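You operate a simulated robot arm through the tools that you are given. There is no shell and no other tool.

You run a simulated two-armed robot. Do the job below in one go: nothing can be reset, and whatever is moved stays where it is left.

JOB
Top up the tall glass to its ring, then scrub the wax drips off the steel stand.
Fine: wax from the small jug; jug and pad back; other glass stays as it is. Set down upright: small jug. What is to be rubbed or washed off counts as gone when no trace of it is left.

It is judged by the outcome, as a careful person would: the job done as asked, and still so three seconds after it is handed in. It fails if anything else is knocked over, pushed out of place, dropped, spilled or broken.

ROBOT AND FRAMES
Two 7-joint arms with two-finger grippers on one trunk that stands fixed in place. Base frame: the origin is at the foot of the trunk, x ahead of it, y to its left, z up. Units: mm, degrees, N and s.
The left shoulder is at [82, 216, 1269], the right one opposite. With the tool pointing down near the work surface each hand reaches from about 300 to 860 mm from the base axis, measured 20 degrees to its own side. Payload 3.43 kg a hand.
The tool frame of a hand sits at the grasp point between the pads (the TCP): z along the fingers, y along the line on which they close. The tips reach 20 mm beyond it. The gripper opens to 124 mm; its body begins 93 mm behind the TCP.
Orientation is told as [roll, pitch, yaw] about the base's x, y, z axes, in that order, counted from this pose: with the fingers straight down and closing along the base's y, the tool's x points along the base's -x, its y along +y and its z along -z.

CONTROLS
- The arms move only by the tool arm_command. It takes "left_plan", "right_plan" or both (then of equal length, played together; a hand with none holds still); each is a list of rows, each an object of numbers (a shift or turn left out is 0, a gripper value left out holds the last): "hand": the closure in counts, from 0 (fully open) to 255 (shut); "dx", "dy", "dz": the shift along the tool's x, y, z in mm; "rx", "ry", "rz": the turn, a rotation vector about the tool's x, y, z in degrees. In form: [{"hand": .., "dx": .., "dy": .., "dz": .., "rx": .., "ry": .., "rz": ..}, ...]. A call has 1 to 20 rows; each row is the pose to reach, as a shift and turn from the pose commanded when the call began, along the tool's axes at that moment. A row lasts 0.2 s, in which the tool goes at most 50 mm and 8.6 degrees; a call with a longer step from one row to the next is refused whole, and so is a gripper value outside its range. Where a pose cannot be reached the arm comes as near as it can. A force on the tool above 40 N (or 10 N above the force at the start of the call, whichever is more), or a blocked arm, ends the call early, and 0.2 s more pass. The fingers move at their own pace (about 72 mm/s each) and stop on an object; they squeeze with about 45 N. The grip force told is the motor's: it shows also when the fingers shut on nothing. Time passes only in rows, and 0.2 s behind the last, so rows that repeat a pose let the fingers close. The reply holds the time, the measured pose of the TCP, the force on the tool along the base axes, the opening and the grip force, in the units named above and with some noise, with the torque about the TCP (base axes, N m) and any sound that the robot's microphone picked up.
- Cameras (640 x 400 px; columns grow to the right, rows downward): "scene" is now at [208, -26.8, 1437.1]; the picture's right is [-0.31, -0.95, 0.00], its down [-0.55, 0.18, -0.82] and it looks along [0.78, -0.26, -0.58] (base axes); focal length 369 px, centre (320, 200). "left" rides on the left gripper at [82, -14, -140] in its tool frame; the picture's right is [0.17, 0.99, 0.00], its down [-0.83, 0.14, -0.54] and it looks along [-0.53, 0.09, 0.84] (tool axes); focal length 243 px, centre (320, 200). "right" rides on the right gripper at [82, 14, -140] in its tool frame; the picture's right is [-0.17, 0.99, 0.00], its down [-0.83, -0.14, -0.54] and it looks along [-0.53, -0.09, 0.84] (tool axes); focal length 243 px, centre (320, 200). There is no depth. A picture from a camera that has moved, and an enlarged one, comes with that camera's place and axes in the base frame and with its lens.
- snapshot(camera): a new picture of that camera. No time passes.
- move_column(by): moves the trunk up (or, below 0, down) by that many mm; the arms and the scene camera ride with it, the base frame stays. It gives what a move gives, with no picture.
- aim_head(pan, tilt): turns the head with the scene camera to pan (to the left, within 80 degrees either way) and tilt (down, from -29 to 69), counted from straight ahead of the robot (the tilt from the chest, where the trunk bows). It gives what a move gives.
- enlarge(camera, box): a new picture of the part [left, top, right, bottom] of that camera's present view, enlarged. No time passes.
- job_done(): hands the job in; it is judged then, once.

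Places have to be worked out from the pictures, the camera data and where the tool is seen. Open the grippers and draw the arms clear of the work before you hand the job in, unless the task says otherwise.

The tools are called as a command line: name --argument value ..., lists and objects as JSON in quotes. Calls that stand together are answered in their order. arm_command: Moves the arms, as the interface text tells. Its arguments: {"type":"object","properties":{"left_plan":{"type":"array","items":{"type":"object","properties":{"hand":{"type":"number"},"dx":{"type":"number"},"dy":{"type":"number"},"dz":{"type":"number"},"rx":{"type":"number"},"ry":{"type":"number"},"rz":{"type":"number"}}}},"right_plan":{"type":"array","items":{"type":"object","properties":{"hand":{"type":"number"},"dx":{"type":"number"},"dy":{"type":"number"},"dz":{"type":"number"},"rx":{"type":"number"},"ry":{"type":"number"},"rz":{"type":"number"}}}}},"required":[]} The other tools are called the same way: move_column (by) moves the trunk up or down; aim_head (pan, tilt) turns the head that bears the scene camera; snapshot (camera) takes a picture; enlarge (camera, box) takes an enlarged picture of a part of a camera's view; job_done () hands the job in.

At the start:

```text
t: 0.0
left_eef_pos: [355.3, 2.1, 1258.2]
left_ee_rot: [0.0, 0.0, 0.0]
left_contact_force: [-0.3, 0.7, 0.1]
left_torque: [0.01, 0.01, -0.01]
left_width: 124.1
left_gripper_force: 0.0
right_eef_pos: [508.5, -451.6, 1190.0]
right_ee_rot: [0.1, 0.0, 0.0]
right_contact_force: [0.6, 0.4, -0.4]
right_torque: [0.0, 0.01, 0.0]
right_width: 124.1
right_gripper_force: 0.1
trunk travel left (down, up): [-425.0, 166.0]
head pan, tilt (commanded): [-18.2, 35.2]
```

scene: 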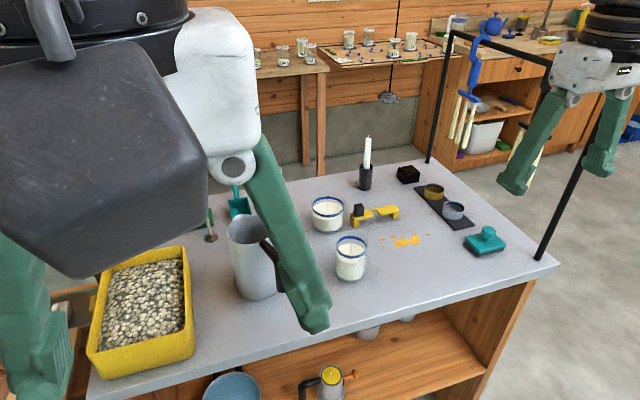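
right: 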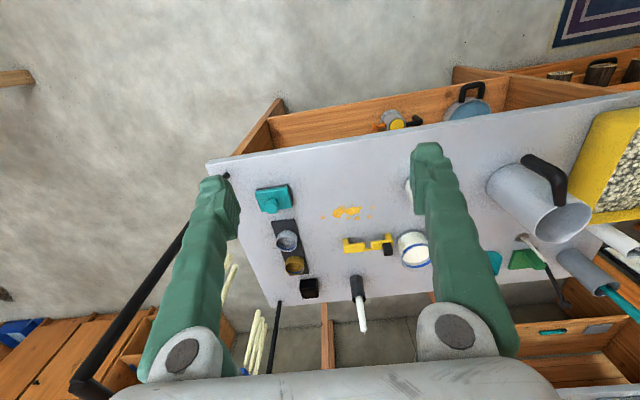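
left: 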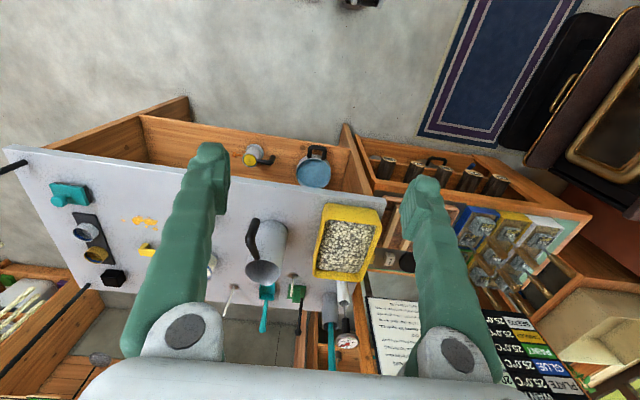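

I start by looking closely at the bench: the two glasses, the jugs, the yellow drips and the teal pad. I enlarge parts of the scene view.

enlarge --camera "scene" --box '[280, 120, 540, 290]'

enlarge --camera "scene" --box '[180, 280, 440, 400]'

enlarge --camera "right" --box '[200, 80, 640, 340]'

enlarge --camera "left" --box '[0, 100, 400, 360]'

```text
2.35 times, centred on (410, 205) of scene
camera zoom: at [208.0, -26.8, 1437.1], right [-0.31, -0.95, 0.0], down [-0.55, 0.18, -0.82], along [0.78, -0.26, -0.58], focal length 869 px, centre (108, 188)
```

zoom: 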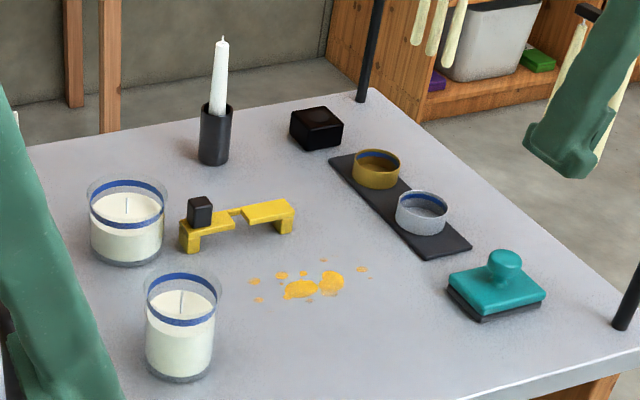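

```text
2.46 times, centred on (310, 340) of scene
camera zoom: at [208.0, -26.8, 1437.1], right [-0.31, -0.95, 0.0], down [-0.55, 0.18, -0.82], along [0.78, -0.26, -0.58], focal length 909 px, centre (345, -145)
```

zoom: 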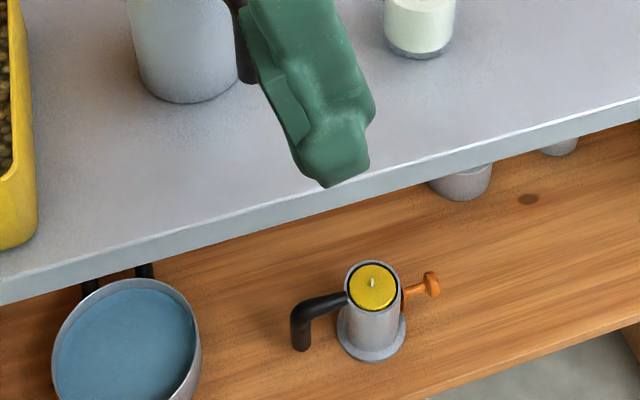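

```text
1.45 times, centred on (420, 210) of right
camera zoom: at [425.7, -438.1, 1329.2], right [0.17, 0.99, 0.0], down [0.83, -0.14, 0.54], along [0.53, -0.09, -0.84], focal length 353 px, centre (174, 186)
```

zoom: 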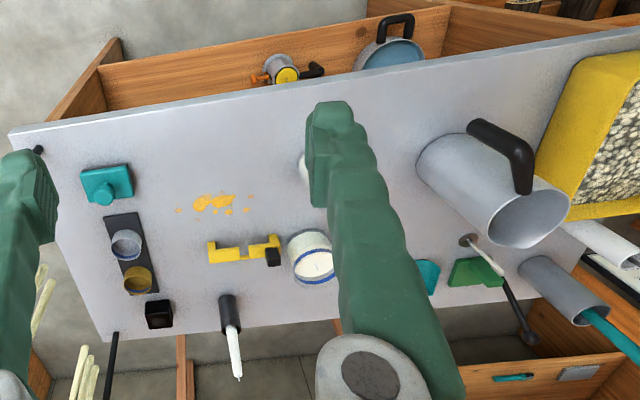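

```text
1.54 times, centred on (200, 230) of left
camera zoom: at [274.5, -10.4, 1398.4], right [-0.17, 0.99, 0.0], down [0.83, 0.14, 0.54], along [0.53, 0.09, -0.84], focal length 373 px, centre (505, 154)
```

zoom: 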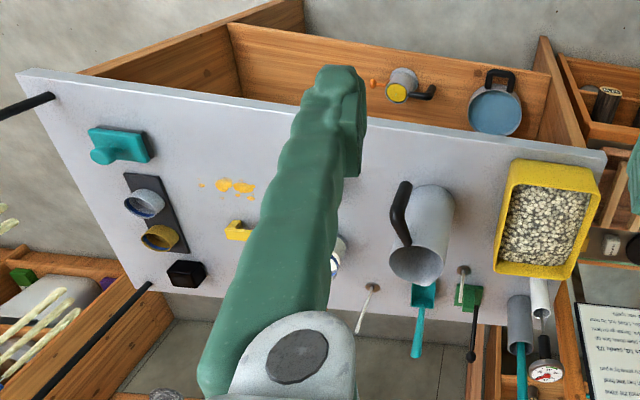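

The left arm blocks much of the bench in the scene view. I move it out to the left at its present height, and the right one a bit to the right, to see everything.

arm_command --left_plan '[{"dy": 45}, {"dy": 90}, {"dy": 135}, {"dy": 180}, {"dy": 225}, {"dy": 270}, {"dy": 315}, {"dy": 360}, {"dy": 400}]'

snapshot --camera "scene"

snapshot --camera "left"

```text
t: 2.0
left_eef_pos: [328.6, 274.9, 1188.2]
left_ee_rot: [0.0, 0.0, 0.0]
left_contact_force: [-0.2, -0.1, 0.4]
left_torque: [0.01, -0.01, -0.02]
left_width: 124.0
left_gripper_force: 0.0
left hand out of reach, approached as far as the arm can: row 4, 5, 6, 7, 8, 9
right_eef_pos: [507.4, -452.9, 1189.1]
right_ee_rot: [0.0, 0.0, 0.0]
right_contact_force: [0.3, 0.5, 0.5]
right_torque: [0.0, 0.03, -0.01]
right_width: 124.0
right_gripper_force: 0.0
trunk travel left (down, up): [-425.0, 166.0]
head pan, tilt (commanded): [-18.2, 35.2]
```

```text
taken
camera scene: at [208.0, -27.0, 1437.1], right [-0.31, -0.95, 0.0], down [-0.55, 0.18, -0.82], along [0.78, -0.26, -0.58], focal length 369 px, centre (320, 200)
```

scene: 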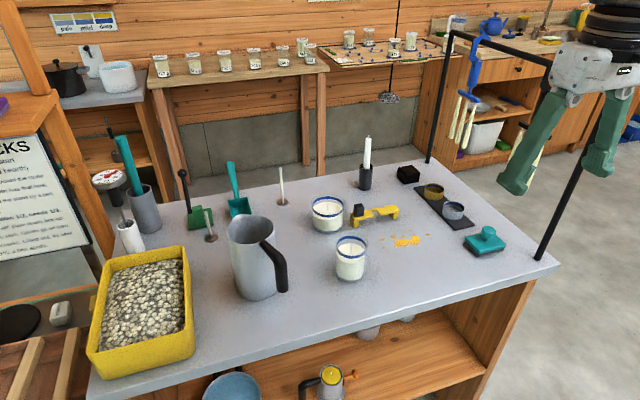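

```text
taken
camera left: at [247.8, 261.5, 1327.9], right [-0.17, 0.99, 0.0], down [0.83, 0.14, 0.54], along [0.53, 0.09, -0.84], focal length 243 px, centre (320, 200)
```

left: 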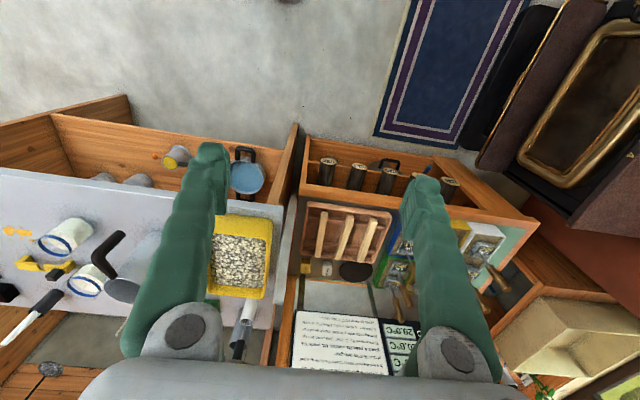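

The arm is out of the way now. I look closely at the bench, the jug on it and the sign.

enlarge --camera "scene" --box '[80, 150, 310, 300]'

aim_head --pan 20 --tilt 35

snapshot --camera "scene"

aim_head --pan -15 --tilt 62

snapshot --camera "scene"

```text
2.67 times, centred on (195, 225) of scene
camera zoom: at [208.0, -27.0, 1437.1], right [-0.31, -0.95, 0.0], down [-0.55, 0.18, -0.82], along [0.78, -0.26, -0.58], focal length 985 px, centre (653, 133)
```

zoom: 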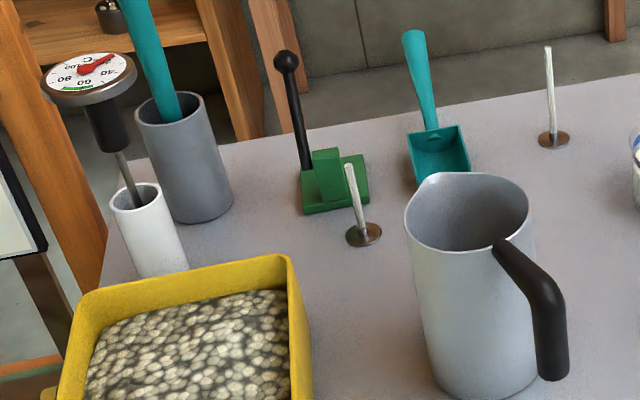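

```text
t: 3.0
left_eef_pos: [328.2, 275.7, 1187.5]
left_ee_rot: [0.0, 0.0, 0.2]
left_contact_force: [-1.0, -0.8, -0.2]
left_torque: [0.02, -0.01, 0.01]
left_width: 123.9
left_gripper_force: 0.0
right_eef_pos: [507.0, -451.5, 1189.2]
right_ee_rot: [0.0, 0.0, 0.0]
right_contact_force: [-0.2, -0.5, 0.1]
right_torque: [0.01, 0.0, 0.02]
right_width: 124.0
right_gripper_force: 0.0
trunk travel left (down, up): [-425.0, 166.0]
head pan, tilt (commanded): [20.0, 35.0]
```

```text
taken
camera scene: at [207.3, 30.7, 1437.4], right [0.34, -0.94, 0.0], down [-0.54, -0.2, -0.82], along [0.77, 0.28, -0.57], focal length 369 px, centre (320, 200)
```

scene: 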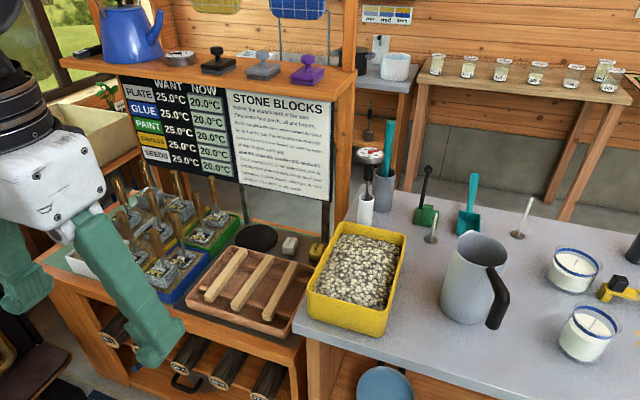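

```text
t: 4.0
left_eef_pos: [328.6, 275.2, 1188.4]
left_ee_rot: [-0.1, 0.1, 0.1]
left_contact_force: [0.4, 0.4, 0.0]
left_torque: [0.01, 0.01, 0.03]
left_width: 124.0
left_gripper_force: 0.0
right_eef_pos: [507.3, -452.7, 1189.2]
right_ee_rot: [0.0, 0.0, 0.0]
right_contact_force: [0.1, 0.2, 0.2]
right_torque: [-0.01, 0.05, 0.0]
right_width: 123.9
right_gripper_force: 0.1
trunk travel left (down, up): [-425.0, 166.0]
head pan, tilt (commanded): [-15.0, 62.0]
```

```text
taken
camera scene: at [186.7, -15.9, 1400.8], right [-0.26, -0.97, 0.0], down [-0.85, 0.23, -0.47], along [0.45, -0.12, -0.88], focal length 369 px, centre (320, 200)
```

scene: 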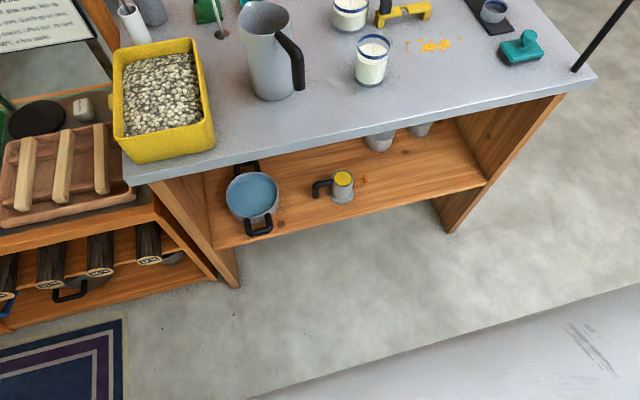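

On the shelf under the bench are a blue-filled pot and a small handled vessel with yellow content; I look closer at them and at the jug on the bench.

enlarge --camera "scene" --box '[290, 110, 450, 230]'

enlarge --camera "scene" --box '[200, 150, 320, 250]'

enlarge --camera "scene" --box '[220, 0, 420, 110]'

enlarge --camera "scene" --box '[0, 0, 130, 60]'

```text
3.33 times, centred on (370, 170) of scene
camera zoom: at [186.7, -15.9, 1400.8], right [-0.26, -0.97, 0.0], down [-0.85, 0.23, -0.47], along [0.45, -0.12, -0.88], focal length 1231 px, centre (153, 300)
```

zoom: 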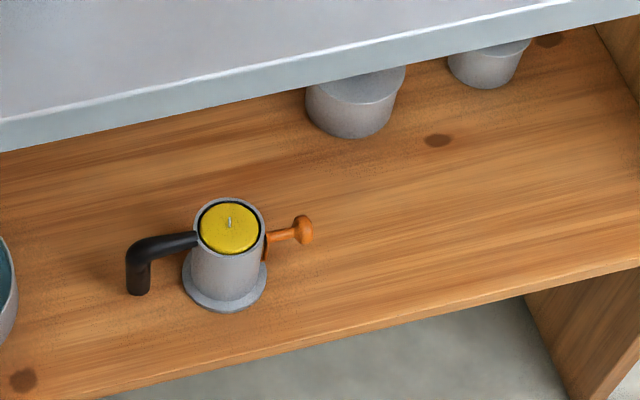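

```text
4.00 times, centred on (260, 200) of scene
camera zoom: at [186.7, -15.9, 1400.8], right [-0.26, -0.97, 0.0], down [-0.85, 0.23, -0.47], along [0.45, -0.12, -0.88], focal length 1478 px, centre (560, 200)
```

zoom: 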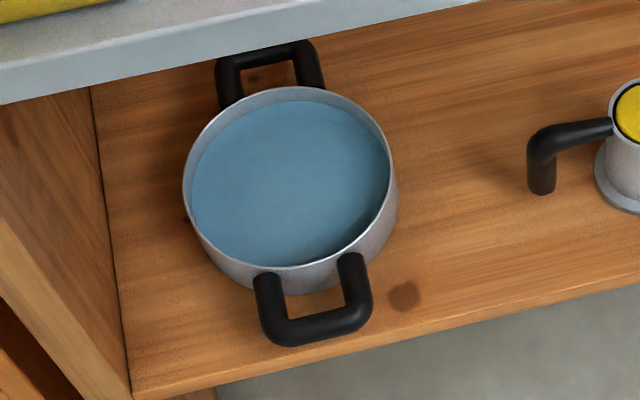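

```text
3.20 times, centred on (320, 55) of scene
camera zoom: at [186.7, -15.9, 1400.8], right [-0.26, -0.97, 0.0], down [-0.85, 0.23, -0.47], along [0.45, -0.12, -0.88], focal length 1182 px, centre (320, 664)
```

zoom: 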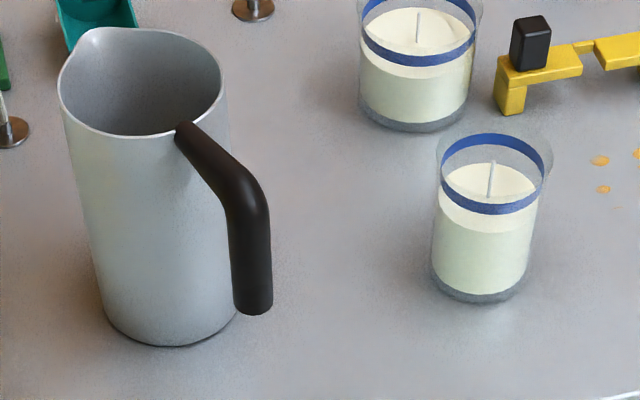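

```text
4.92 times, centred on (65, 30) of scene
camera zoom: at [186.7, -15.9, 1400.8], right [-0.26, -0.97, 0.0], down [-0.85, 0.23, -0.47], along [0.45, -0.12, -0.88], focal length 1818 px, centre (1575, 1037)
```

zoom: 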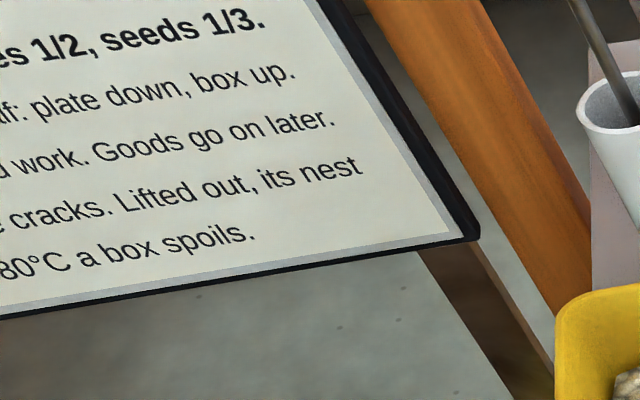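

I still need to find the small jug; I pan the head right and up to look at the rest of the room.

aim_head --pan -50 --tilt 35

snapshot --camera "scene"

aim_head --pan -20 --tilt 10

snapshot --camera "scene"

aim_head --pan 50 --tilt 40

snapshot --camera "scene"

aim_head --pan -15 --tilt 45

snapshot --camera "scene"

```text
t: 5.1
left_eef_pos: [328.2, 275.2, 1186.7]
left_ee_rot: [0.1, 0.0, 0.1]
left_contact_force: [-0.1, -0.2, -0.3]
left_torque: [-0.01, -0.03, -0.02]
left_width: 123.7
left_gripper_force: 0.0
right_eef_pos: [507.8, -451.4, 1189.2]
right_ee_rot: [0.1, 0.0, 0.0]
right_contact_force: [-0.4, -0.7, 0.1]
right_torque: [0.01, -0.01, 0.01]
right_width: 124.2
right_gripper_force: 0.1
trunk travel left (down, up): [-425.0, 166.0]
head pan, tilt (commanded): [-50.0, 35.0]
```

```text
taken
camera scene: at [181.1, -66.7, 1437.3], right [-0.77, -0.64, 0.0], down [-0.37, 0.44, -0.82], along [0.53, -0.63, -0.57], focal length 369 px, centre (320, 200)
```

scene: 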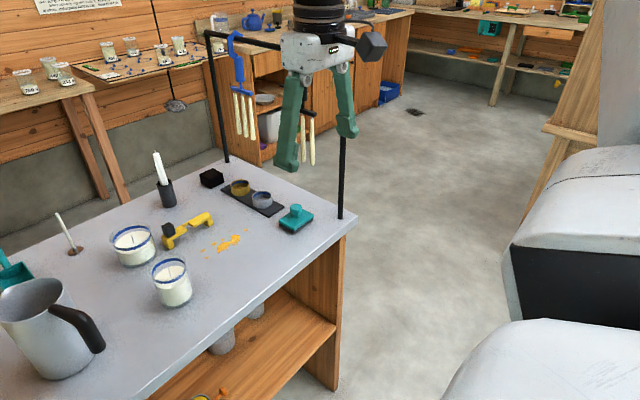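

```text
t: 6.0
left_eef_pos: [329.4, 274.3, 1188.4]
left_ee_rot: [-0.1, 0.0, 0.1]
left_contact_force: [0.0, 0.2, -0.3]
left_torque: [-0.02, -0.03, 0.02]
left_width: 123.9
left_gripper_force: 0.0
right_eef_pos: [507.7, -452.4, 1190.5]
right_ee_rot: [0.0, -0.1, 0.1]
right_contact_force: [0.1, 0.8, 0.1]
right_torque: [-0.03, 0.02, -0.02]
right_width: 124.2
right_gripper_force: 0.1
trunk travel left (down, up): [-425.0, 166.0]
head pan, tilt (commanded): [-20.0, 10.0]
```

```text
taken
camera scene: at [211.8, -31.2, 1477.4], right [-0.34, -0.94, 0.0], down [-0.16, 0.06, -0.98], along [0.93, -0.34, -0.17], focal length 369 px, centre (320, 200)
```

scene: 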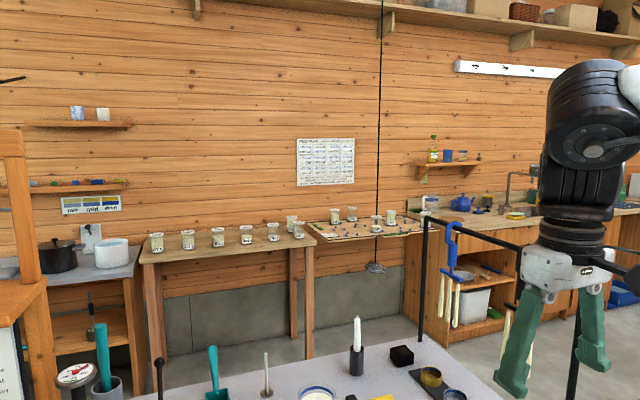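

```text
t: 7.4
left_eef_pos: [328.8, 274.8, 1187.7]
left_ee_rot: [-0.1, 0.0, 0.1]
left_contact_force: [0.0, 0.4, -0.3]
left_torque: [-0.01, 0.03, 0.01]
left_width: 124.0
left_gripper_force: 0.1
right_eef_pos: [507.4, -451.9, 1189.8]
right_ee_rot: [-0.1, 0.0, 0.0]
right_contact_force: [0.0, -0.7, -0.1]
right_torque: [0.01, 0.0, -0.01]
right_width: 124.0
right_gripper_force: 0.1
trunk travel left (down, up): [-425.0, 166.0]
head pan, tilt (commanded): [50.0, 40.0]
```

```text
taken
camera scene: at [179.2, 65.8, 1429.8], right [0.77, -0.64, 0.0], down [-0.41, -0.49, -0.77], along [0.49, 0.59, -0.64], focal length 369 px, centre (320, 200)
```

scene: 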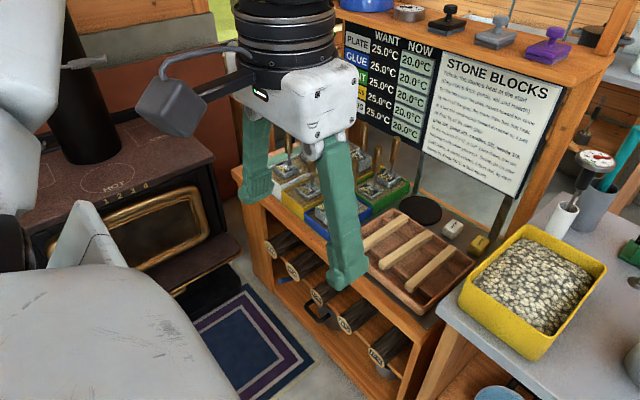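

```text
t: 8.8
left_eef_pos: [328.1, 275.7, 1189.3]
left_ee_rot: [0.0, 0.0, 0.1]
left_contact_force: [-0.1, 0.9, 0.3]
left_torque: [0.03, 0.0, 0.0]
left_width: 124.2
left_gripper_force: 0.1
right_eef_pos: [507.6, -451.6, 1189.0]
right_ee_rot: [0.0, 0.0, -0.1]
right_contact_force: [-0.3, 1.1, -0.5]
right_torque: [0.02, 0.03, -0.01]
right_width: 124.0
right_gripper_force: 0.1
trunk travel left (down, up): [-425.0, 166.0]
head pan, tilt (commanded): [-15.0, 45.0]
```

```text
taken
camera scene: at [203.0, -20.3, 1422.5], right [-0.26, -0.97, 0.0], down [-0.68, 0.18, -0.71], along [0.68, -0.18, -0.71], focal length 369 px, centre (320, 200)
```

scene: 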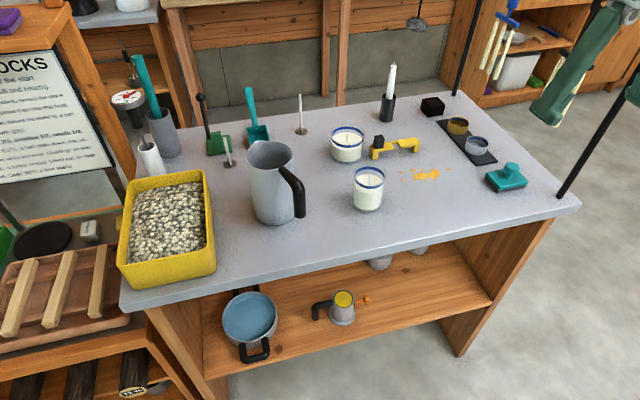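

I need a better look at the tins on the black tray, the glasses' rings and levels, and what hides on the shelf under the bench.

enlarge --camera "scene" --box '[370, 80, 540, 200]'

enlarge --camera "scene" --box '[310, 110, 450, 220]'

enlarge --camera "scene" --box '[220, 120, 330, 230]'

enlarge --camera "scene" --box '[290, 230, 450, 350]'

```text
3.33 times, centred on (455, 140) of scene
camera zoom: at [203.0, -20.3, 1422.5], right [-0.26, -0.97, 0.0], down [-0.68, 0.18, -0.71], along [0.68, -0.18, -0.71], focal length 1231 px, centre (-130, 400)
```

zoom: 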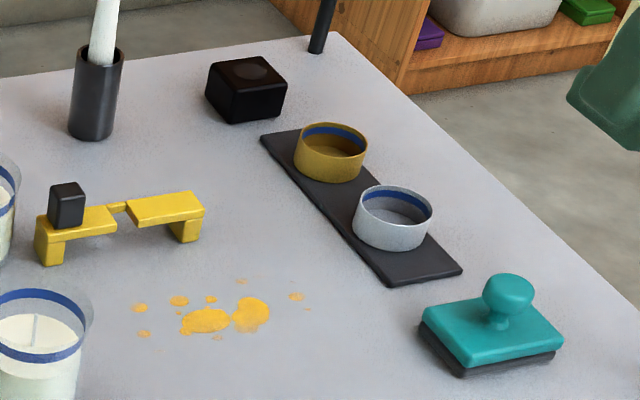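

```text
3.64 times, centred on (380, 165) of scene
camera zoom: at [203.0, -20.3, 1422.5], right [-0.26, -0.97, 0.0], down [-0.68, 0.18, -0.71], along [0.68, -0.18, -0.71], focal length 1343 px, centre (102, 327)
```

zoom: 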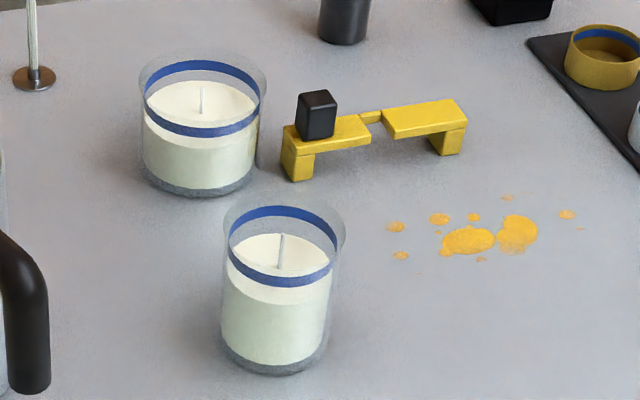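

```text
3.64 times, centred on (275, 175) of scene
camera zoom: at [203.0, -20.3, 1422.5], right [-0.26, -0.97, 0.0], down [-0.68, 0.18, -0.71], along [0.68, -0.18, -0.71], focal length 1343 px, centre (484, 291)
```

zoom: 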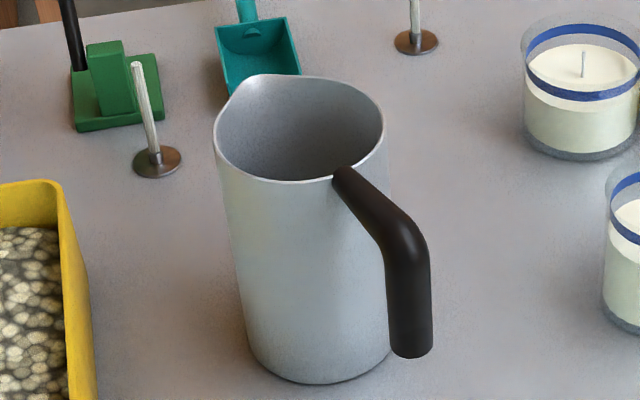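

```text
3.33 times, centred on (370, 290) of scene
camera zoom: at [203.0, -20.3, 1422.5], right [-0.26, -0.97, 0.0], down [-0.68, 0.18, -0.71], along [0.68, -0.18, -0.71], focal length 1231 px, centre (153, -100)
```

zoom: 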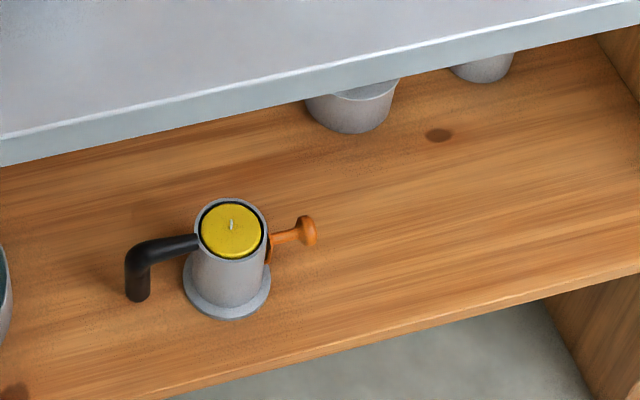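

The vessels on the shelf are partly hidden and the big jug's inside can't be seen. I bring the left hand's camera over the jug; the last left command was out of reach, so I make a small step first to learn what the commanded pose is.

arm_command --left_plan '[{"dy": -30}, {"dy": -60}]'

```text
t: 9.4
left_eef_pos: [327.1, 215.1, 1188.7]
left_ee_rot: [0.1, 0.0, -0.1]
left_contact_force: [1.2, 0.2, 0.4]
left_torque: [-0.01, 0.04, 0.03]
left_width: 124.0
left_gripper_force: 0.0
right_eef_pos: [508.9, -452.0, 1188.5]
right_ee_rot: [0.1, 0.0, 0.0]
right_contact_force: [-0.2, -0.5, 0.4]
right_torque: [0.05, 0.04, -0.01]
right_width: 124.1
right_gripper_force: 0.0
trunk travel left (down, up): [-425.0, 166.0]
head pan, tilt (commanded): [-15.0, 45.0]
```

The command starts from the reached pose. Now I move the left hand over the jug at about z 1180, well above its rim.

arm_command --left_plan '[{"dx": -36, "dy": -23}, {"dx": -72, "dy": -46}, {"dx": -108, "dy": -70}, {"dx": -144, "dy": -93}, {"dx": -180, "dy": -116}, {"dx": -216, "dy": -140}, {"dx": -252, "dy": -163}, {"dx": -288, "dy": -186}, {"dx": -324, "dy": -210}, {"dx": -360, "dy": -235}]'

snapshot --camera "left"

```text
t: 11.6
left_eef_pos: [674.5, 48.0, 1228.7]
left_ee_rot: [-8.8, -0.6, 7.6]
left_contact_force: [0.7, 0.0, -0.4]
left_torque: [0.0, 0.04, -0.01]
left_width: 124.0
left_gripper_force: 0.1
left hand out of reach, approached as far as the arm can: row 3, 4, 5, 6, 7, 8, 9, 10
right_eef_pos: [508.2, -451.0, 1190.0]
right_ee_rot: [-0.1, 0.0, -0.1]
right_contact_force: [0.6, -0.1, -0.4]
right_torque: [-0.03, 0.02, -0.03]
right_width: 123.8
right_gripper_force: 0.0
trunk travel left (down, up): [-425.0, 166.0]
head pan, tilt (commanded): [-15.0, 45.0]
stopped in row 10 (left hand): the arm was blocked; the commanded pose is now the measured one
```

```text
taken
camera left: at [592.1, 44.0, 1369.4], right [-0.29, 0.94, -0.15], down [0.79, 0.33, 0.52], along [0.54, 0.03, -0.84], focal length 243 px, centre (320, 200)
```

left: 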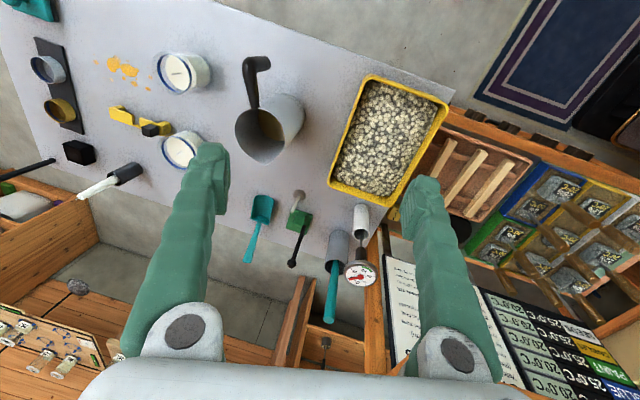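

The arm got blocked by its own reach, but the camera sees into the jug. I enlarge it.

enlarge --camera "left" --box '[200, 40, 340, 180]'

enlarge --camera "left" --box '[20, 30, 240, 190]'

snapshot --camera "scene"

```text
2.86 times, centred on (270, 110) of left
camera zoom: at [592.1, 44.0, 1369.4], right [-0.29, 0.94, -0.15], down [0.79, 0.33, 0.52], along [0.54, 0.03, -0.84], focal length 693 px, centre (463, 457)
```

zoom: 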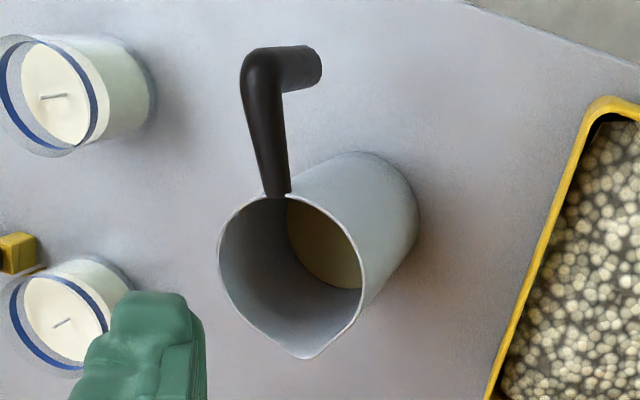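

```text
2.50 times, centred on (130, 110) of left
camera zoom: at [592.1, 44.0, 1369.4], right [-0.29, 0.94, -0.15], down [0.79, 0.33, 0.52], along [0.54, 0.03, -0.84], focal length 606 px, centre (795, 425)
```

zoom: 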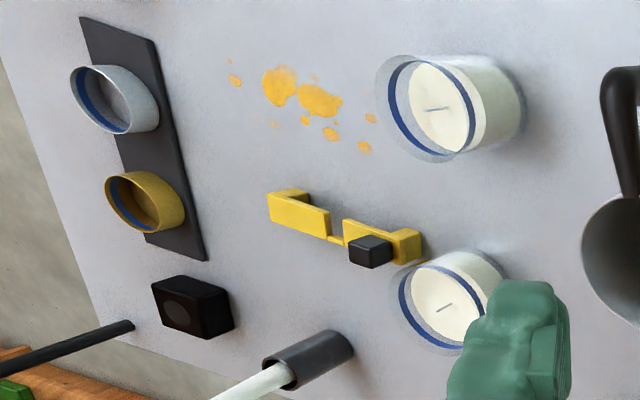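

```text
taken
camera scene: at [204.4, -19.1, 1422.3], right [-0.26, -0.97, 0.0], down [-0.68, 0.18, -0.71], along [0.68, -0.18, -0.71], focal length 369 px, centre (320, 200)
```

scene: 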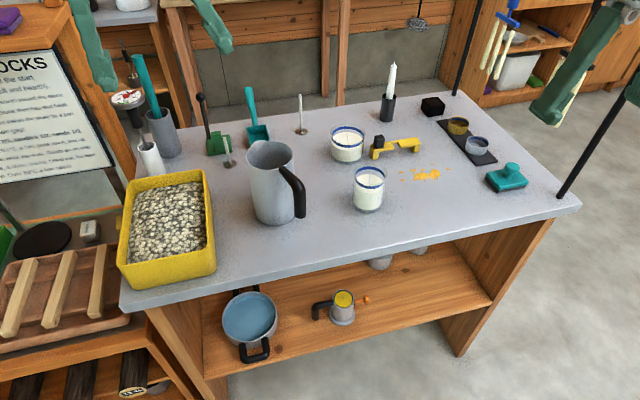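

The jug on the bench holds a layer of amber melted wax, so it is a pouring jug. Before trusting it as "the small jug" I check the shelf below: I draw the left hand back and lower the trunk for a view under the bench.

arm_command --left_plan '[{"dx": 33, "dy": 26, "dz": -4, "rx": -4, "ry": 0.3, "rz": 3.5}, {"dx": 66, "dy": 52, "dz": -8, "rx": -8.8, "ry": 0.6, "rz": 7.6}, {"dx": 99, "dy": 78, "dz": -12, "rx": -8.8, "ry": 0.6, "rz": 7.6}, {"dx": 132, "dy": 104, "dz": -16, "rx": -8.8, "ry": 0.6, "rz": 7.6}, {"dx": 165, "dy": 130, "dz": -20, "rx": -8.8, "ry": 0.6, "rz": 7.6}, {"dx": 198, "dy": 156, "dz": -24, "rx": -8.8, "ry": 0.6, "rz": 7.6}, {"dx": 232, "dy": 182, "dz": -28, "rx": -8.8, "ry": 0.6, "rz": 7.6}]' --right_plan '[{"dx": 18, "dz": -5}, {"dx": 36, "dz": -10}, {"dx": 54, "dz": -15}, {"dx": 72, "dz": -20}, {"dx": 90, "dz": -20}, {"dx": 100, "dz": -20}, {"dx": 100, "dz": -20}]'

move_column --by -200

snapshot --camera "scene"

```text
t: 13.2
left_eef_pos: [391.0, 186.4, 1208.3]
left_ee_rot: [0.2, -0.8, -0.2]
left_contact_force: [-0.6, 1.2, -0.1]
left_torque: [-0.05, -0.03, 0.02]
left_width: 124.2
left_gripper_force: 0.0
left hand out of reach, approached as far as the arm can: row 1, 2, 3, 4, 5, 6, 7
right_eef_pos: [406.0, -450.0, 1211.1]
right_ee_rot: [0.0, -0.1, 0.1]
right_contact_force: [0.3, -0.1, -0.1]
right_torque: [-0.04, 0.02, -0.02]
right_width: 124.0
right_gripper_force: 0.2
trunk travel left (down, up): [-425.0, 166.0]
head pan, tilt (commanded): [-15.0, 45.0]
```

```text
t: 15.4
left_eef_pos: [405.5, 180.3, 993.0]
left_ee_rot: [0.2, 2.7, -0.2]
left_contact_force: [0.0, 0.4, -0.5]
left_torque: [-0.02, -0.03, -0.01]
left_width: 124.1
left_gripper_force: 0.1
right_eef_pos: [407.0, -451.5, 1010.3]
right_ee_rot: [0.0, -0.1, 0.0]
right_contact_force: [0.3, 0.0, 0.6]
right_torque: [0.02, -0.06, 0.02]
right_width: 124.2
right_gripper_force: 0.2
trunk travel left (down, up): [-225.0, 366.0]
head pan, tilt (commanded): [-15.0, 45.0]
```

```text
taken
camera scene: at [256.8, -20.3, 1219.2], right [-0.26, -0.97, 0.0], down [-0.68, 0.18, -0.71], along [0.68, -0.18, -0.71], focal length 369 px, centre (320, 200)
```

scene: 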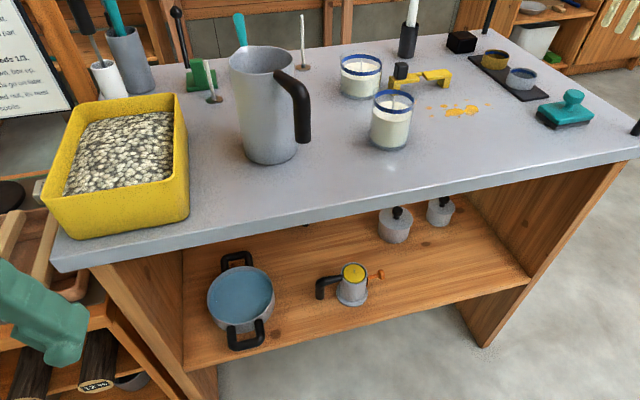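

Now the shelf shows two lidded pots, a blue-filled pan and a small handled candle holder. I enlarge to check for any jug hidden at the back, and for the wax levels.

enlarge --camera "scene" --box '[180, 190, 480, 370]'

enlarge --camera "scene" --box '[320, 40, 440, 160]'

enlarge --camera "scene" --box '[210, 30, 330, 170]'

enlarge --camera "scene" --box '[400, 60, 620, 160]'

```text
2.13 times, centred on (330, 280) of scene
camera zoom: at [256.8, -20.3, 1219.2], right [-0.26, -0.97, 0.0], down [-0.68, 0.18, -0.71], along [0.68, -0.18, -0.71], focal length 788 px, centre (299, 29)
```

zoom: 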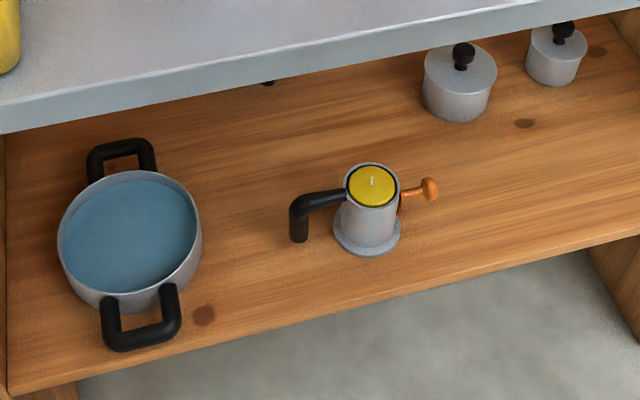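

```text
3.33 times, centred on (380, 100) of scene
camera zoom: at [256.8, -20.3, 1219.2], right [-0.26, -0.97, 0.0], down [-0.68, 0.18, -0.71], along [0.68, -0.18, -0.71], focal length 1231 px, centre (120, 533)
```

zoom: 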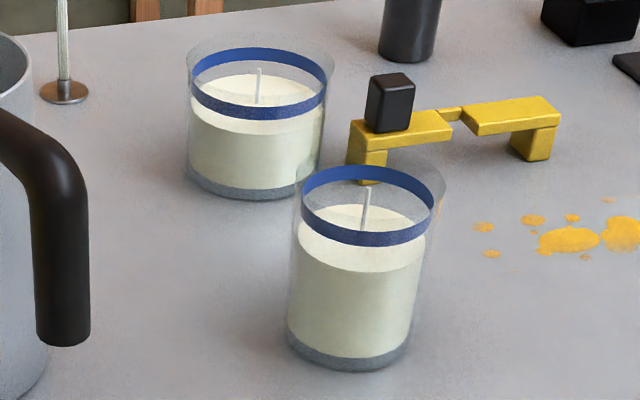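

```text
2.86 times, centred on (270, 100) of scene
camera zoom: at [256.8, -20.3, 1219.2], right [-0.26, -0.97, 0.0], down [-0.68, 0.18, -0.71], along [0.68, -0.18, -0.71], focal length 1055 px, centre (463, 486)
```

zoom: 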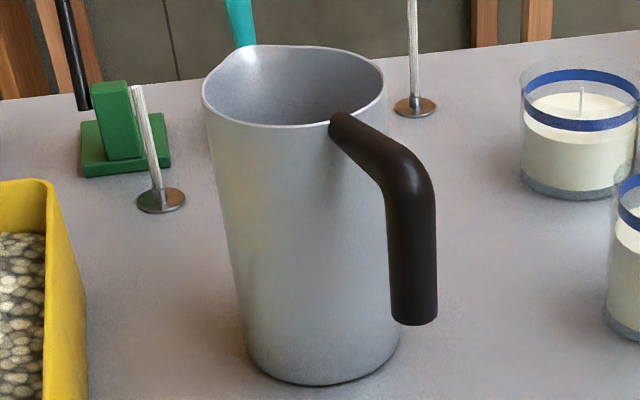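

```text
2.91 times, centred on (510, 110) of scene
camera zoom: at [256.8, -20.3, 1219.2], right [-0.26, -0.97, 0.0], down [-0.68, 0.18, -0.71], along [0.68, -0.18, -0.71], focal length 1074 px, centre (-233, 462)
```

zoom: 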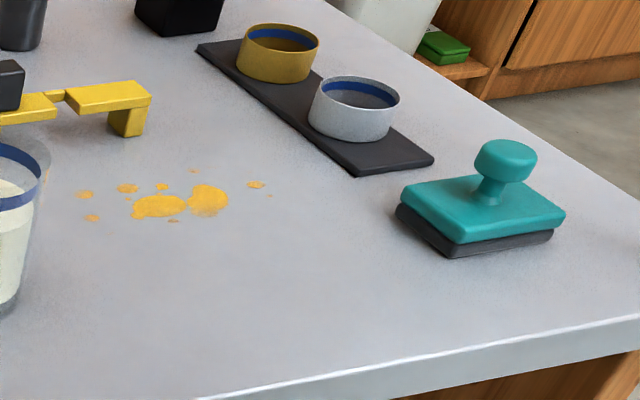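

Still one dark thing at the back of the shelf. The arms are clear of the bench front (x ≈ 600), so I lower the trunk a bit more to see what it is.

move_column --by -120

snapshot --camera "scene"

enlarge --camera "scene" --box '[180, 150, 520, 350]'

```text
t: 16.9
left_eef_pos: [432.0, 179.4, 831.4]
left_ee_rot: [0.0, 8.4, -0.3]
left_contact_force: [0.9, 0.6, 1.2]
left_torque: [0.0, -0.02, 0.02]
left_width: 124.1
left_gripper_force: 0.1
right_eef_pos: [409.0, -452.0, 889.0]
right_ee_rot: [0.0, -0.1, 0.0]
right_contact_force: [0.1, 0.2, -0.4]
right_torque: [0.02, -0.04, 0.01]
right_width: 123.9
right_gripper_force: 0.0
trunk travel left (down, up): [-105.0, 486.0]
head pan, tilt (commanded): [-15.0, 45.0]
```

```text
taken
camera scene: at [303.6, -20.3, 1079.8], right [-0.26, -0.97, 0.0], down [-0.68, 0.18, -0.71], along [0.68, -0.18, -0.71], focal length 369 px, centre (320, 200)
```

scene: 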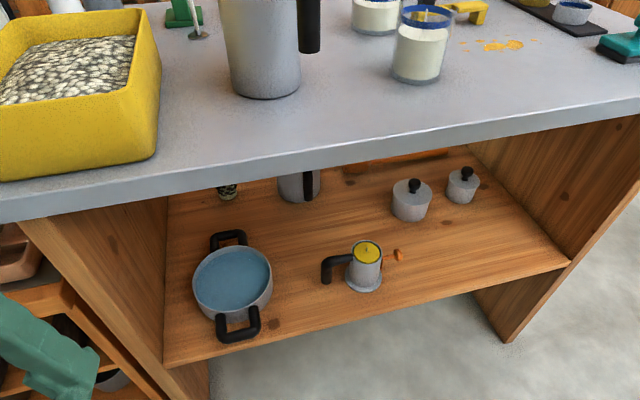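

```text
1.88 times, centred on (350, 250) of scene
camera zoom: at [303.6, -20.3, 1079.8], right [-0.26, -0.97, 0.0], down [-0.68, 0.18, -0.71], along [0.68, -0.18, -0.71], focal length 695 px, centre (264, 106)
```

zoom: 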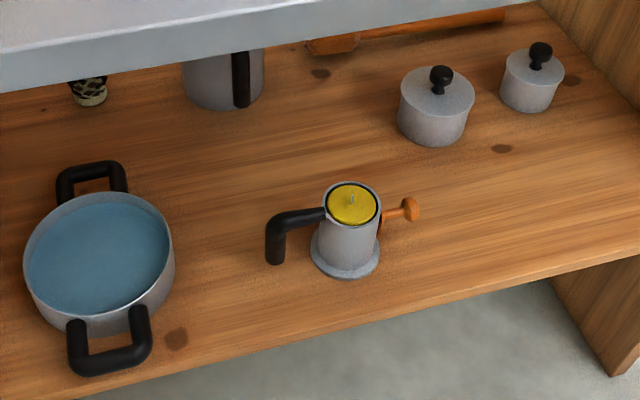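

The shelf jug's base works out about 104–114 mm wide against about 86 mm for the one on the bench, so the bench jug (with wax in it) is the small jug. I raise the trunk back to a working height, 200 mm below its start.

move_column --by 120

snapshot --camera "right"

```text
t: 18.4
left_eef_pos: [425.3, 178.7, 962.7]
left_ee_rot: [0.0, 6.7, -0.1]
left_contact_force: [-0.3, 0.0, 0.0]
left_torque: [-0.02, 0.0, 0.0]
left_width: 124.1
left_gripper_force: 0.0
right_eef_pos: [408.6, -452.5, 1009.5]
right_ee_rot: [0.0, 0.1, 0.0]
right_contact_force: [-0.2, -0.1, 0.0]
right_torque: [0.03, 0.01, -0.01]
right_width: 124.1
right_gripper_force: 0.0
trunk travel left (down, up): [-225.0, 366.0]
head pan, tilt (commanded): [-15.0, 45.0]
```

```text
taken
camera right: at [326.3, -438.0, 1148.8], right [0.17, 0.99, 0.0], down [0.83, -0.14, 0.54], along [0.53, -0.09, -0.84], focal length 243 px, centre (320, 200)
```

right: 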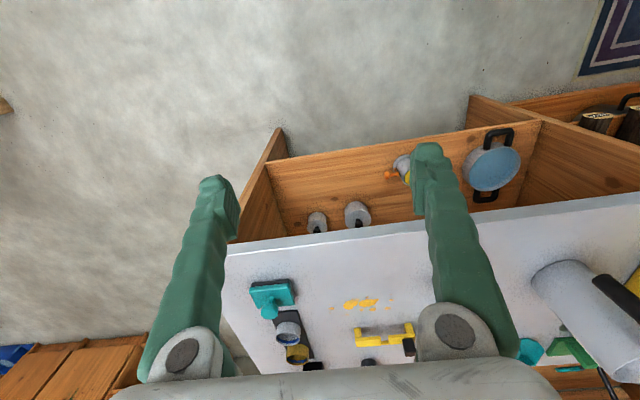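

Now I take the right hand up and over in front of the jug, to look down on its handle from a second viewpoint.

arm_command --right_plan '[{"dx": -10, "dy": 25, "dz": -36}, {"dx": -25, "dy": 50, "dz": -72}, {"dx": -40, "dy": 80, "dz": -105}, {"dx": -60, "dy": 112, "dz": -135}, {"dx": -80, "dy": 150, "dz": -155}, {"dx": -100, "dy": 190, "dz": -170}, {"dx": -120, "dy": 230, "dz": -180}, {"dx": -140, "dy": 270, "dz": -180}, {"dx": -165, "dy": 310, "dz": -180}, {"dx": -190, "dy": 342, "dz": -180}]'

snapshot --camera "right"

snapshot --camera "scene"

```text
t: 20.6
left_eef_pos: [424.5, 179.8, 963.1]
left_ee_rot: [0.0, 6.7, -0.1]
left_contact_force: [-0.9, -0.6, -0.6]
left_torque: [0.01, -0.01, -0.03]
left_width: 124.2
left_gripper_force: 0.2
right_eef_pos: [471.0, -245.6, 1088.5]
right_ee_rot: [0.9, -0.6, 0.0]
right_contact_force: [-0.2, 1.0, 0.3]
right_torque: [0.01, 0.0, 0.03]
right_width: 124.1
right_gripper_force: 0.1
right hand out of reach, approached as far as the arm can: row 4, 5, 6, 7, 8, 9, 10
trunk travel left (down, up): [-225.0, 366.0]
head pan, tilt (commanded): [-15.0, 45.0]
```

```text
taken
camera right: at [386.7, -234.3, 1228.0], right [0.17, 0.99, 0.02], down [0.82, -0.15, 0.55], along [0.54, -0.08, -0.84], focal length 243 px, centre (320, 200)
```

right: 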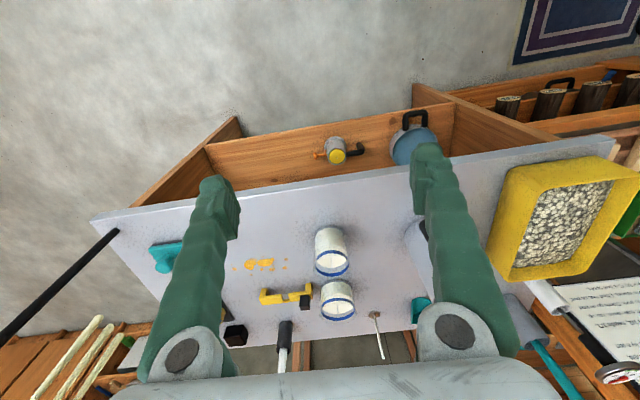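

```text
taken
camera scene: at [257.3, -20.3, 1219.1], right [-0.26, -0.97, 0.0], down [-0.68, 0.18, -0.71], along [0.68, -0.18, -0.71], focal length 369 px, centre (320, 200)
```

scene: 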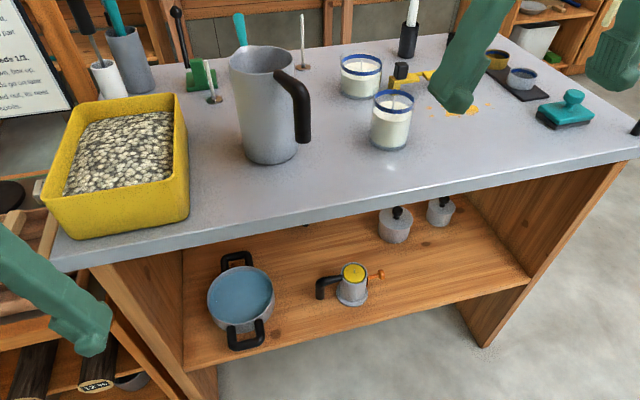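

The ceiling for a downward hand is about shoulder height, so I raise the trunk by 100 mm (now −100 from start) and bring the right hand over the bench in front of the jug.

move_column --by 100

arm_command --right_plan '[{"dx": -20, "dy": 15}, {"dx": -40, "dy": 30}, {"dx": -60, "dy": 45}, {"dx": -80, "dy": 60}, {"dx": -100, "dy": 75}, {"dx": -120, "dy": 90}]'

snapshot --camera "right"

snapshot --camera "scene"

```text
t: 21.9
left_eef_pos: [412.0, 179.1, 1084.7]
left_ee_rot: [0.0, 2.4, 0.1]
left_contact_force: [-0.9, 0.1, 0.1]
left_torque: [-0.01, 0.03, 0.01]
left_width: 124.0
left_gripper_force: 0.1
right_eef_pos: [447.3, -246.1, 1216.6]
right_ee_rot: [0.8, -5.3, -0.1]
right_contact_force: [-0.3, 0.2, -0.1]
right_torque: [-0.04, -0.01, 0.0]
right_width: 124.2
right_gripper_force: 0.0
trunk travel left (down, up): [-325.0, 266.0]
head pan, tilt (commanded): [-15.0, 45.0]
```

```text
t: 23.3
left_eef_pos: [411.0, 178.6, 1084.5]
left_ee_rot: [0.0, 2.3, 0.1]
left_contact_force: [0.1, -0.2, 0.3]
left_torque: [-0.02, 0.0, 0.0]
left_width: 124.1
left_gripper_force: 0.1
right_eef_pos: [480.0, -239.2, 1182.5]
right_ee_rot: [1.0, -5.6, 0.0]
right_contact_force: [0.4, 0.2, 0.1]
right_torque: [-0.01, 0.02, 0.0]
right_width: 124.1
right_gripper_force: 0.1
right hand out of reach, approached as far as the arm can: row 1, 2, 3, 4, 5, 6
trunk travel left (down, up): [-325.0, 266.0]
head pan, tilt (commanded): [-15.0, 45.0]
```

```text
taken
camera right: at [385.3, -227.9, 1313.9], right [0.16, 0.99, 0.03], down [0.78, -0.15, 0.61], along [0.61, -0.07, -0.79], focal length 243 px, centre (320, 200)
```

right: 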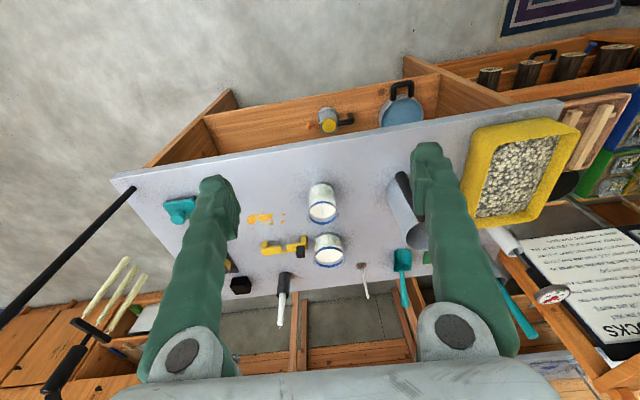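

```text
taken
camera scene: at [226.9, -20.3, 1323.2], right [-0.26, -0.97, 0.0], down [-0.68, 0.18, -0.71], along [0.68, -0.18, -0.71], focal length 369 px, centre (320, 200)
```

scene: 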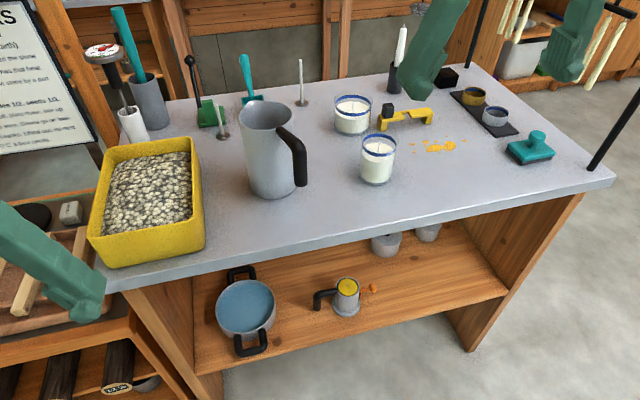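

I lower the right hand a little and bring it forward toward the jug for a look at the handle.

arm_command --right_plan '[{"dz": 25, "ry": 2}, {"dx": -15, "dy": 15, "dz": 55, "ry": 5.6}, {"dx": -40, "dy": 40, "dz": 71, "ry": 5.6}, {"dx": -70, "dy": 68, "dz": 71, "ry": 5.6}, {"dx": -95, "dy": 90, "dz": 71, "ry": 5.6}, {"dx": -113, "dy": 110, "dz": 71, "ry": 5.6}]'

snapshot --camera "right"

```text
t: 24.7
left_eef_pos: [412.0, 179.4, 1085.0]
left_ee_rot: [-0.1, 2.3, 0.2]
left_contact_force: [-0.5, 0.3, -0.1]
left_torque: [0.0, 0.0, 0.0]
left_width: 123.8
left_gripper_force: 0.0
right_eef_pos: [505.9, -233.2, 1103.3]
right_ee_rot: [1.2, 0.0, 0.1]
right_contact_force: [0.3, -0.2, -0.1]
right_torque: [0.01, -0.01, 0.02]
right_width: 124.4
right_gripper_force: 0.1
right hand out of reach, approached as far as the arm can: row 2, 3, 4, 5, 6
trunk travel left (down, up): [-325.0, 266.0]
head pan, tilt (commanded): [-15.0, 45.0]
```

```text
taken
camera right: at [422.6, -222.8, 1242.8], right [0.16, 0.99, 0.02], down [0.83, -0.15, 0.53], along [0.53, -0.07, -0.85], focal length 243 px, centre (320, 200)
```

right: 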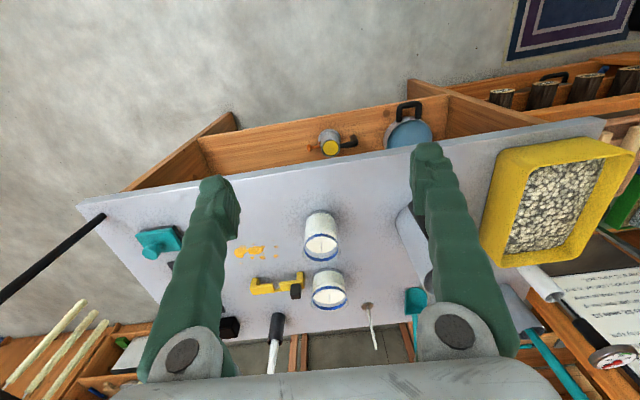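

The hand sticks at that height when moving inward (a joint limit, not distance). I lower it to about z 1010, still above the bench, and try to move inward there.

arm_command --right_plan '[{"dz": 30}, {"dz": 60}, {"dz": 90}, {"dz": 90, "dy": 30}, {"dz": 90, "dy": 60}, {"dz": 90, "dy": 90}]'

```text
t: 26.1
left_eef_pos: [412.3, 178.9, 1082.7]
left_ee_rot: [0.0, 2.5, 0.1]
left_contact_force: [-0.2, 0.0, -0.5]
left_torque: [0.0, 0.0, 0.01]
left_width: 124.1
left_gripper_force: 0.0
right_eef_pos: [504.5, -209.3, 1014.5]
right_ee_rot: [1.1, 0.2, 0.1]
right_contact_force: [0.8, -0.2, 0.6]
right_torque: [-0.02, 0.03, 0.01]
right_width: 124.1
right_gripper_force: 0.0
right hand out of reach, approached as far as the arm can: row 4, 5, 6
trunk travel left (down, up): [-325.0, 266.0]
head pan, tilt (commanded): [-15.0, 45.0]
```

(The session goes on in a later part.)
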